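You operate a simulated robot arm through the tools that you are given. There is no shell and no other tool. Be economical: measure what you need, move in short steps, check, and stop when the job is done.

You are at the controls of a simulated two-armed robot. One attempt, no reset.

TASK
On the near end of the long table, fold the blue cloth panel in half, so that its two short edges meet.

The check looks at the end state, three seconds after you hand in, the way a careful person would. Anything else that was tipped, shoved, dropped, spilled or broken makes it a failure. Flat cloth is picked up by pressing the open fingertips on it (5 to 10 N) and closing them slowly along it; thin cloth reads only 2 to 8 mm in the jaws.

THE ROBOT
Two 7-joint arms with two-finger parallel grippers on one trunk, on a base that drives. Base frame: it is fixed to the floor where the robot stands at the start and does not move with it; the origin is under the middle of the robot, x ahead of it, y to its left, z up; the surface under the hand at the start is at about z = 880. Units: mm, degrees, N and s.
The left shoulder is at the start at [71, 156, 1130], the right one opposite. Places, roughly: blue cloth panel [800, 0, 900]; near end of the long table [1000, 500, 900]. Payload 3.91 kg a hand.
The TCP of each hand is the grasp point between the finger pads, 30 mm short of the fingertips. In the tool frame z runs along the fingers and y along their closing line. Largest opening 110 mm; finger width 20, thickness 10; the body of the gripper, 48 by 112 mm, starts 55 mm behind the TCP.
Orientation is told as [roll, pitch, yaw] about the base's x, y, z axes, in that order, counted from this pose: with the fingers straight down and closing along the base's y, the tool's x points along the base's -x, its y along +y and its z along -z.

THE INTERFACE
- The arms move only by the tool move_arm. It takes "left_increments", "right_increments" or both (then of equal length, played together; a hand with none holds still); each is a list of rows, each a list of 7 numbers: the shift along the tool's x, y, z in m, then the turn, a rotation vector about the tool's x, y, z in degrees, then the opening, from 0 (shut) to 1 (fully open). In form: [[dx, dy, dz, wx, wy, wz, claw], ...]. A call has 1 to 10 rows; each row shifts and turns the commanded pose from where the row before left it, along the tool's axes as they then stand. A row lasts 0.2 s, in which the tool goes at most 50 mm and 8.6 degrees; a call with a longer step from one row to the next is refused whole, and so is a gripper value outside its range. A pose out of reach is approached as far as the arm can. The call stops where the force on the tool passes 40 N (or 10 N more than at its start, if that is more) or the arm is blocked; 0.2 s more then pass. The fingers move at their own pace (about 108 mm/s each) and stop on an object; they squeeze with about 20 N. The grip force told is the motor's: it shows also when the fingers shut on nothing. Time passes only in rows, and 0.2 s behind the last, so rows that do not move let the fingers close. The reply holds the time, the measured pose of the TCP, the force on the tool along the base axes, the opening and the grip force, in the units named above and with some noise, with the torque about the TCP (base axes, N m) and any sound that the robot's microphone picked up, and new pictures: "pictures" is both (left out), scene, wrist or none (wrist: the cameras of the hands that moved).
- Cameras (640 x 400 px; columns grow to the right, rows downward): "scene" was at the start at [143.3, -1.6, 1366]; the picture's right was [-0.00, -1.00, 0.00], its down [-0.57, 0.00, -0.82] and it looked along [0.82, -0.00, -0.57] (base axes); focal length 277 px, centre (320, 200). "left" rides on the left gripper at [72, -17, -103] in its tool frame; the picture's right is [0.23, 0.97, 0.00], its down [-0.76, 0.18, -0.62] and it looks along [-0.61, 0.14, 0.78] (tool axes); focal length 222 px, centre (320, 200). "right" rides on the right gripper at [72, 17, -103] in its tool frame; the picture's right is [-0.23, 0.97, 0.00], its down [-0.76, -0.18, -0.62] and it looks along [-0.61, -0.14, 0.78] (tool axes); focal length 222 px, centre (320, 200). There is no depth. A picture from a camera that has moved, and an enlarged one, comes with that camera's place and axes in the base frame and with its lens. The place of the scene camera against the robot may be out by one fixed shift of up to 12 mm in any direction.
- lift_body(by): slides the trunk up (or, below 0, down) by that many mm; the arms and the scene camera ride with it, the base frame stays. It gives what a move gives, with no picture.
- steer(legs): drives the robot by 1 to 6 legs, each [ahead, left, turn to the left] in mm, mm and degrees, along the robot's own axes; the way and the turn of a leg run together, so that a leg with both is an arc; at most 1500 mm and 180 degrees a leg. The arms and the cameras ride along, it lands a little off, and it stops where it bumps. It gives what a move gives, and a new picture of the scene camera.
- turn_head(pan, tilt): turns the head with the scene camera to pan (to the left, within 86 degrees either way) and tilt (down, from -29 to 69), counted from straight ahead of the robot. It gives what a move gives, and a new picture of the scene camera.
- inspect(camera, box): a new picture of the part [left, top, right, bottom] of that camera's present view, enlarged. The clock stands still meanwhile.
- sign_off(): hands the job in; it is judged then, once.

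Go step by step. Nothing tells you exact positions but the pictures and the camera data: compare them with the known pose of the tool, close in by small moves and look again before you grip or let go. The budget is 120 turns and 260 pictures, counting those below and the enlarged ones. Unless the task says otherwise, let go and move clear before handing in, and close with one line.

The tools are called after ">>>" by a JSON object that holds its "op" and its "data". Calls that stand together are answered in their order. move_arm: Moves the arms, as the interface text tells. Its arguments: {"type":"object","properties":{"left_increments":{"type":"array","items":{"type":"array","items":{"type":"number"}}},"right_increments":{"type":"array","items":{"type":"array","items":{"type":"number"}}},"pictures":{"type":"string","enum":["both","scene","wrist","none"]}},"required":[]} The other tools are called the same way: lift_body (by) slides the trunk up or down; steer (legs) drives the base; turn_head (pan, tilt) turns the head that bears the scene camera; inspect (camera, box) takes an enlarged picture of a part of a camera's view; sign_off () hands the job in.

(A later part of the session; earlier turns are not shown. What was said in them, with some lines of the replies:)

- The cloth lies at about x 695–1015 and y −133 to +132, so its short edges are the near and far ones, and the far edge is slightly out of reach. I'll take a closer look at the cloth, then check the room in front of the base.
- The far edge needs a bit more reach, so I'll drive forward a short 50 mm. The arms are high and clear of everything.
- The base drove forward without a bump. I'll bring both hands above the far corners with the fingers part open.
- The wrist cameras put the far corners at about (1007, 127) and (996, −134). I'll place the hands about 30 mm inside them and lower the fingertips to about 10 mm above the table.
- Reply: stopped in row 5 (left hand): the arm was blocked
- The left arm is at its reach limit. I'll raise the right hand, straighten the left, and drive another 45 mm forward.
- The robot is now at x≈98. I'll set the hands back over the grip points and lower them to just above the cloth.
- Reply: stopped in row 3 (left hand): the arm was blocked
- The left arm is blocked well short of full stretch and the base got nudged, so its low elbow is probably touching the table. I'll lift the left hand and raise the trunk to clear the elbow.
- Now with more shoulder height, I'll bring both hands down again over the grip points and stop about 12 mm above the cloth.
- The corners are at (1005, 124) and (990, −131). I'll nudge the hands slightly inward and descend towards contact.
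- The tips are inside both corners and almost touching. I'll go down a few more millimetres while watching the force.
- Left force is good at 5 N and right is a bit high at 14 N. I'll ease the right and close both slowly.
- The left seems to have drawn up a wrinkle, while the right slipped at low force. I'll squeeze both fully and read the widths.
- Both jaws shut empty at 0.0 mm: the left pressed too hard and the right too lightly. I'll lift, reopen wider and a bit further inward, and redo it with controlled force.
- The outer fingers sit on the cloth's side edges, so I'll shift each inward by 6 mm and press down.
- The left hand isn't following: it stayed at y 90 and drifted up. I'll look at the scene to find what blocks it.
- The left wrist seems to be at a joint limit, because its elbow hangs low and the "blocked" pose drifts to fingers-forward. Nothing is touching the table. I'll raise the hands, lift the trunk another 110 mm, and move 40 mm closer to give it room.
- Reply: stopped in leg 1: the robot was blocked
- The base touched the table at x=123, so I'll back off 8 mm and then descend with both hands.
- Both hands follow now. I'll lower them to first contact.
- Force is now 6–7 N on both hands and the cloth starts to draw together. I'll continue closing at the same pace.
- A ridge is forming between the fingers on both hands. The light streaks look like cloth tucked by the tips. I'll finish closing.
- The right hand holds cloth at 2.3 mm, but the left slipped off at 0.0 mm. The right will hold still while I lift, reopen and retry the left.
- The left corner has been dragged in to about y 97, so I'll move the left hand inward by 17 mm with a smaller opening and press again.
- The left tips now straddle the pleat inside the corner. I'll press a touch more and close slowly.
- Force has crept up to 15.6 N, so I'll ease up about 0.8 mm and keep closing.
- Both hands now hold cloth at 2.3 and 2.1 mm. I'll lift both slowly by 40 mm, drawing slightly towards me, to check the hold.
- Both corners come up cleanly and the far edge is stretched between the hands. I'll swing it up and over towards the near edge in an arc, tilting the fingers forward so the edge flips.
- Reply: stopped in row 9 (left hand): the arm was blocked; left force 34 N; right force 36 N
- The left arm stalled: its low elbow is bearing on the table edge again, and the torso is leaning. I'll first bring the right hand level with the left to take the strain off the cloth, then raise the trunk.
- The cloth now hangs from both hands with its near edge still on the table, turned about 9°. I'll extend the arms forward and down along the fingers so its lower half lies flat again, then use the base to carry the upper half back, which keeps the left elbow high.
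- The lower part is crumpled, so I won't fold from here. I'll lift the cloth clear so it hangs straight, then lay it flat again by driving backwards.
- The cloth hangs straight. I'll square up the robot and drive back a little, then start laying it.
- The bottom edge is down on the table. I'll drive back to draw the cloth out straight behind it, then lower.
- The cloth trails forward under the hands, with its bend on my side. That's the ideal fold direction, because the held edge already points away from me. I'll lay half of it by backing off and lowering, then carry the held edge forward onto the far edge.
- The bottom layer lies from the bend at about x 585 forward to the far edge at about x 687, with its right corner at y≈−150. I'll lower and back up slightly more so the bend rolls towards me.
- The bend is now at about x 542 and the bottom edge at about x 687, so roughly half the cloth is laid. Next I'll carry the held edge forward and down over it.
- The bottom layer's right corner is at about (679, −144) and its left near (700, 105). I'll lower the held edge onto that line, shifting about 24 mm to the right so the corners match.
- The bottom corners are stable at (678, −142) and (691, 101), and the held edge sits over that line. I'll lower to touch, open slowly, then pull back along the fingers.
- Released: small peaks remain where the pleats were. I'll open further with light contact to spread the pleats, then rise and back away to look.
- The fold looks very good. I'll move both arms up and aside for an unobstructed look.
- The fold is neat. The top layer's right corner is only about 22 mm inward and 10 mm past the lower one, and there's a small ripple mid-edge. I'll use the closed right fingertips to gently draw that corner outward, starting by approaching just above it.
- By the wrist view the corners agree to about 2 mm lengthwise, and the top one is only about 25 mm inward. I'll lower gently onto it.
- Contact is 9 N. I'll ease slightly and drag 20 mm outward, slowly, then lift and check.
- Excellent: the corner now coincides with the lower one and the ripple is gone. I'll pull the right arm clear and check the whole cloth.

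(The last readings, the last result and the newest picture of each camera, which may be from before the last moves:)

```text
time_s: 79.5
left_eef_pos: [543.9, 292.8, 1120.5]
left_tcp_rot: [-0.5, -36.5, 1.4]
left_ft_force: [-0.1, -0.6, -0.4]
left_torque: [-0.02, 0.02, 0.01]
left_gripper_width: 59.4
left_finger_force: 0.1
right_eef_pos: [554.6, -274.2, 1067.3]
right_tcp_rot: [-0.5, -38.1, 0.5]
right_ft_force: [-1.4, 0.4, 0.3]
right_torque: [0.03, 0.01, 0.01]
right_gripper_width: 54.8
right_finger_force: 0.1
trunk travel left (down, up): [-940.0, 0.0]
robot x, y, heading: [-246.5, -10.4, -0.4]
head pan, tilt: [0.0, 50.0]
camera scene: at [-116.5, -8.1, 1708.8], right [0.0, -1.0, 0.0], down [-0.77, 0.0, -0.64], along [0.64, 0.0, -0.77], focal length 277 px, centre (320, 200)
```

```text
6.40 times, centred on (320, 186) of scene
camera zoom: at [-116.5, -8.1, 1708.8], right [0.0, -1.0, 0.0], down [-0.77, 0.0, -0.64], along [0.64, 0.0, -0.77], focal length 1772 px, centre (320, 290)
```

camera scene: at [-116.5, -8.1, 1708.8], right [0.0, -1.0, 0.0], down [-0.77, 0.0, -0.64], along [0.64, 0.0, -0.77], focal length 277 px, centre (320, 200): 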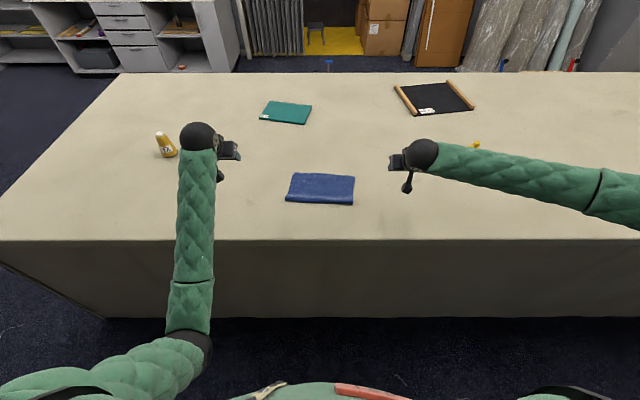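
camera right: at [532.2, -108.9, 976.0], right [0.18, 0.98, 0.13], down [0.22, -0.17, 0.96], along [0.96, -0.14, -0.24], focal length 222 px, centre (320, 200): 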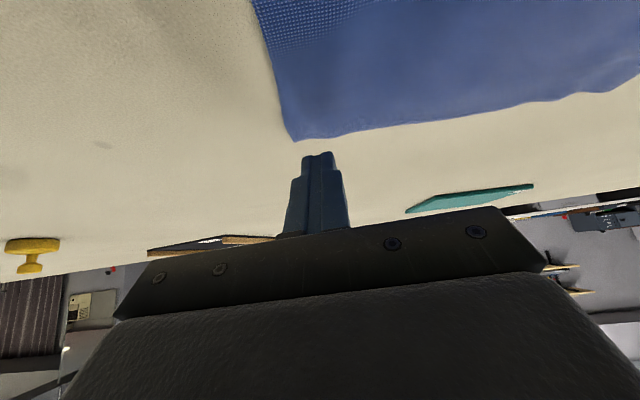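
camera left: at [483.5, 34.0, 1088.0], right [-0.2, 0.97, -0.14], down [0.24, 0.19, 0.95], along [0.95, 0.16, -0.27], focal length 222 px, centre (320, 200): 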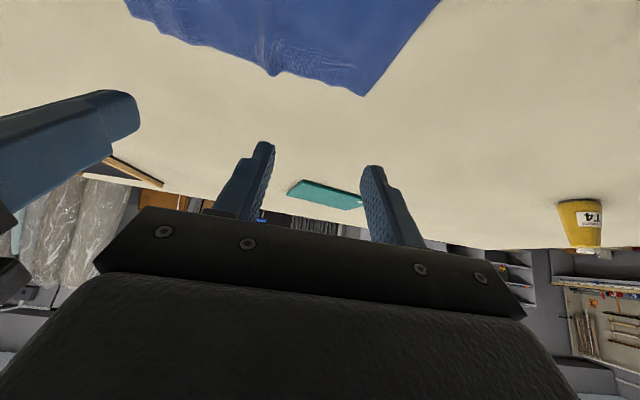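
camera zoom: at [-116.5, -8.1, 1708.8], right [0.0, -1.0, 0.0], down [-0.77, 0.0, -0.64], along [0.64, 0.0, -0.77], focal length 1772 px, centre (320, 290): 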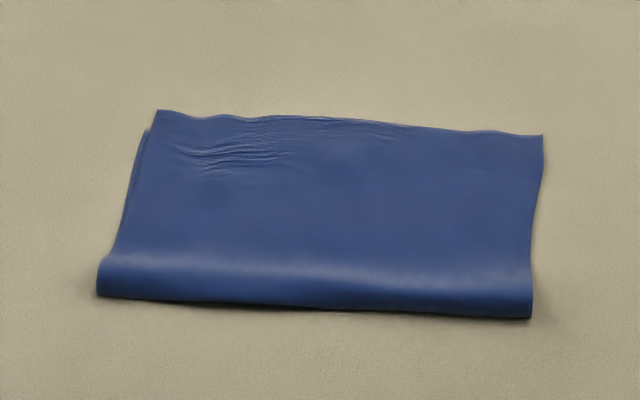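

Now the left top corner overhangs by about 18 mm. I'll do the same with the closed left fingertips: approach above it and draw it back.

>>> {"op": "move_arm", "data": {"left_increments": [[0.0021, -0.0266, 0.0276, 0, 0, 0, 0], [0.0021, -0.0266, 0.0276, 0, 0, 0, 0], [0.0021, -0.0266, 0.0276, 0, 0, 0, 0], [0.0021, -0.0266, 0.0276, 0, 0, 0, 0], [0.0021, -0.0266, 0.0276, 0, 0, 0, 0], [0.0021, -0.0266, 0.0276, 0, 0, 0, 0], [0.0021, -0.0266, 0.0276, 0, 0, 0, 0], [0.0021, -0.0266, 0.0276, 0, 0, 0, 0], [0, 0, 0, 0, 0, 0, 0]], "pictures": "both"}}

```text
time_s: 81.5
left_eef_pos: [667.6, 81.0, 935.0]
left_tcp_rot: [-0.7, -36.7, 1.4]
left_ft_force: [0.4, 0.7, -0.1]
left_torque: [-0.02, -0.01, 0.02]
left_gripper_width: 0.0
left_finger_force: 20.3
right_eef_pos: [554.9, -275.5, 1067.7]
right_tcp_rot: [-0.6, -38.2, 0.5]
right_ft_force: [-0.4, 0.6, 0.6]
right_torque: [0.02, 0.02, 0.0]
right_gripper_width: 55.0
right_finger_force: 0.2
trunk travel left (down, up): [-940.0, 0.0]
robot x, y, heading: [-245.8, -7.2, -0.0]
head pan, tilt: [0.0, 50.0]
camera scene: at [-116.1, -6.3, 1708.7], right [0.0, -1.0, 0.0], down [-0.77, 0.0, -0.64], along [0.64, 0.0, -0.77], focal length 277 px, centre (320, 200)
camera left: at [548.4, 61.9, 972.8], right [-0.2, 0.97, -0.14], down [0.24, 0.19, 0.95], along [0.95, 0.16, -0.27], focal length 222 px, centre (320, 200)
```

scene: 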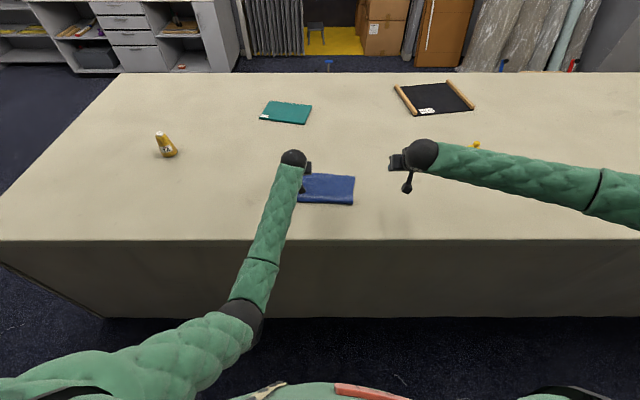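
left: 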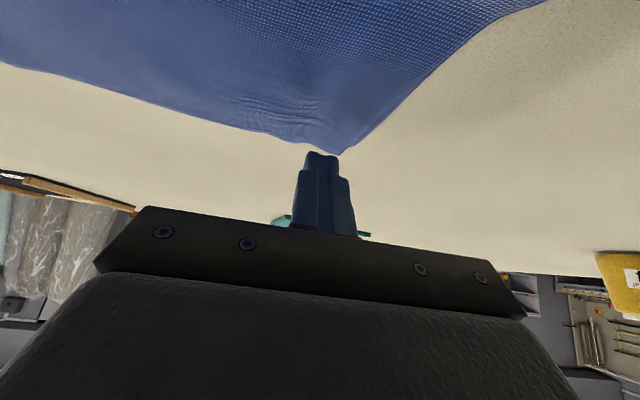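

The top corner is at (705, 99) against the lower one at (691, 102). I'll lower onto the layer.

>>> {"op": "move_arm", "data": {"left_increments": [[0.0082, 0, 0.0077, 0, 0, 0, 0], [0.0082, 0, 0.0077, 0, 0, 0, 0], [0.0006, 0, 0.0008, 0, 0, 0, 0], [0, 0, 0, 0, 0, 0, 0]], "pictures": "none"}}

```text
time_s: 82.5
left_eef_pos: [664.1, 79.4, 912.6]
left_tcp_rot: [-0.6, -36.6, 1.4]
left_ft_force: [-0.3, 0.4, 2.0]
left_torque: [-0.01, -0.04, 0.05]
left_gripper_width: 0.0
left_finger_force: 20.6
right_eef_pos: [554.5, -276.3, 1068.3]
right_tcp_rot: [-0.6, -38.0, 0.4]
right_ft_force: [-0.7, 0.0, 0.2]
right_torque: [-0.02, 0.02, 0.0]
right_gripper_width: 55.0
right_finger_force: 0.1
trunk travel left (down, up): [-940.0, 0.0]
robot x, y, heading: [-247.0, -4.8, 0.4]
head pan, tilt: [0.0, 50.0]
```

>>> {"op": "move_arm", "data": {"left_increments": [[0.0005, 0, 0.0007, 0, 0, 0, 0], [0.0023, 0.001, -0.0017, 0, 0, 0, 0], [0.0023, 0.001, -0.0017, 0, 0, 0, 0], [0.0023, 0.001, -0.0017, 0, 0, 0, 0], [0.0023, 0.001, -0.0017, 0, 0, 0, 0], [0.0023, 0.001, -0.0017, 0, 0, 0, 0], [-0.006, 0, -0.008, 0, 0, 0, 0], [-0.012, 0, -0.016, 0, 0, 0, 0], [0, 0, 0, 0, 0, 0, 0]], "pictures": "wrist"}}

```text
time_s: 84.5
left_eef_pos: [649.3, 86.0, 939.2]
left_tcp_rot: [-0.6, -36.7, 1.4]
left_ft_force: [0.2, -1.2, 0.6]
left_torque: [0.02, -0.02, -0.01]
left_gripper_width: 0.0
left_finger_force: 20.3
right_eef_pos: [555.4, -275.1, 1066.9]
right_tcp_rot: [-0.6, -38.0, 0.4]
right_ft_force: [-0.3, -0.1, 0.1]
right_torque: [0.02, 0.0, 0.02]
right_gripper_width: 55.2
right_finger_force: 0.0
trunk travel left (down, up): [-940.0, 0.0]
robot x, y, heading: [-250.8, -6.4, 0.2]
head pan, tilt: [0.0, 50.0]
camera left: at [530.5, 66.2, 978.7], right [-0.2, 0.97, -0.14], down [0.24, 0.19, 0.95], along [0.95, 0.16, -0.27], focal length 222 px, centre (320, 200)
```

left: 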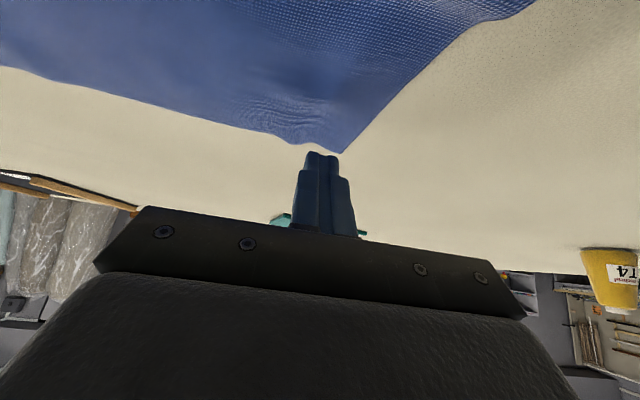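

Now I'll move the left arm clear and check the result.

>>> {"op": "move_arm", "data": {"left_increments": [[0, 0, -0.03, 0, 0, 0, 0.2], [0, 0, -0.04, 0, 0, 0, 0.3], [0, 0.03, -0.04, 0, 0, 0, 0.5], [0, 0.03, -0.04, 0, 0, 0, 0.5], [0, 0.03, -0.03, 0, 0, 0, 0.5], [0, 0.03, -0.02, 0, 0, 0, 0.5], [0, 0.03, 0, 0, 0, 0, 0.5], [0, 0.03, 0, 0, 0, 0, 0.5]], "pictures": "scene"}}

>>> {"op": "inspect", "data": {"camera": "scene", "box": [270, 155, 370, 217]}}

```text
time_s: 86.3
left_eef_pos: [527.1, 265.0, 1097.8]
left_tcp_rot: [-0.6, -36.6, 1.4]
left_ft_force: [0.0, -0.5, -0.5]
left_torque: [-0.02, -0.01, -0.01]
left_gripper_width: 55.0
left_finger_force: 0.0
right_eef_pos: [554.9, -275.7, 1067.9]
right_tcp_rot: [-0.6, -38.1, 0.4]
right_ft_force: [-0.4, 0.1, -1.0]
right_torque: [0.01, -0.02, 0.01]
right_gripper_width: 55.1
right_finger_force: 0.0
trunk travel left (down, up): [-940.0, 0.0]
robot x, y, heading: [-248.9, -6.0, 0.0]
head pan, tilt: [0.0, 50.0]
camera scene: at [-115.7, -5.8, 1708.7], right [0.0, -1.0, 0.0], down [-0.77, 0.0, -0.64], along [0.64, 0.0, -0.77], focal length 277 px, centre (320, 200)
```

scene: 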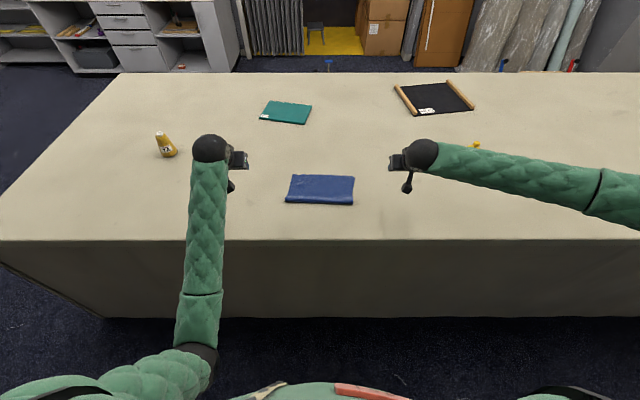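

```text
6.40 times, centred on (320, 186) of scene
camera zoom: at [-115.7, -5.8, 1708.7], right [0.0, -1.0, 0.0], down [-0.77, 0.0, -0.64], along [0.64, 0.0, -0.77], focal length 1772 px, centre (320, 290)
```

zoom: 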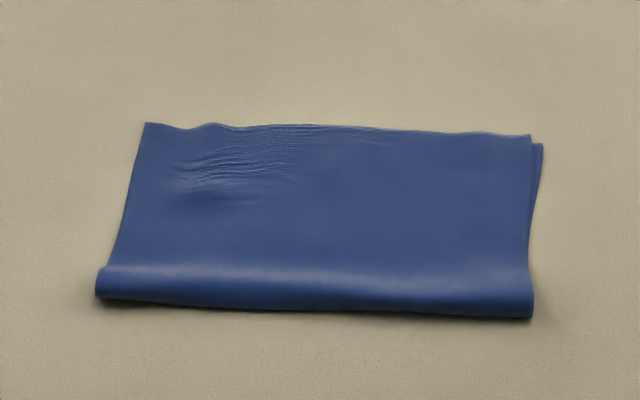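

The two short edges now meet within about 10 mm, the cloth lies flat, and the hands are clear with nothing else disturbed. I'm handing in.

>>> {"op": "sign_off", "data": {}}

```text
The job is handed in.
```

The blue cloth panel is folded in half with its two short edges meeting to within about 10 mm, and the job is handed in; the first fold attempt stalled, so I re-laid the cloth first, and it now lies about 230 mm nearer the robot than where it started.
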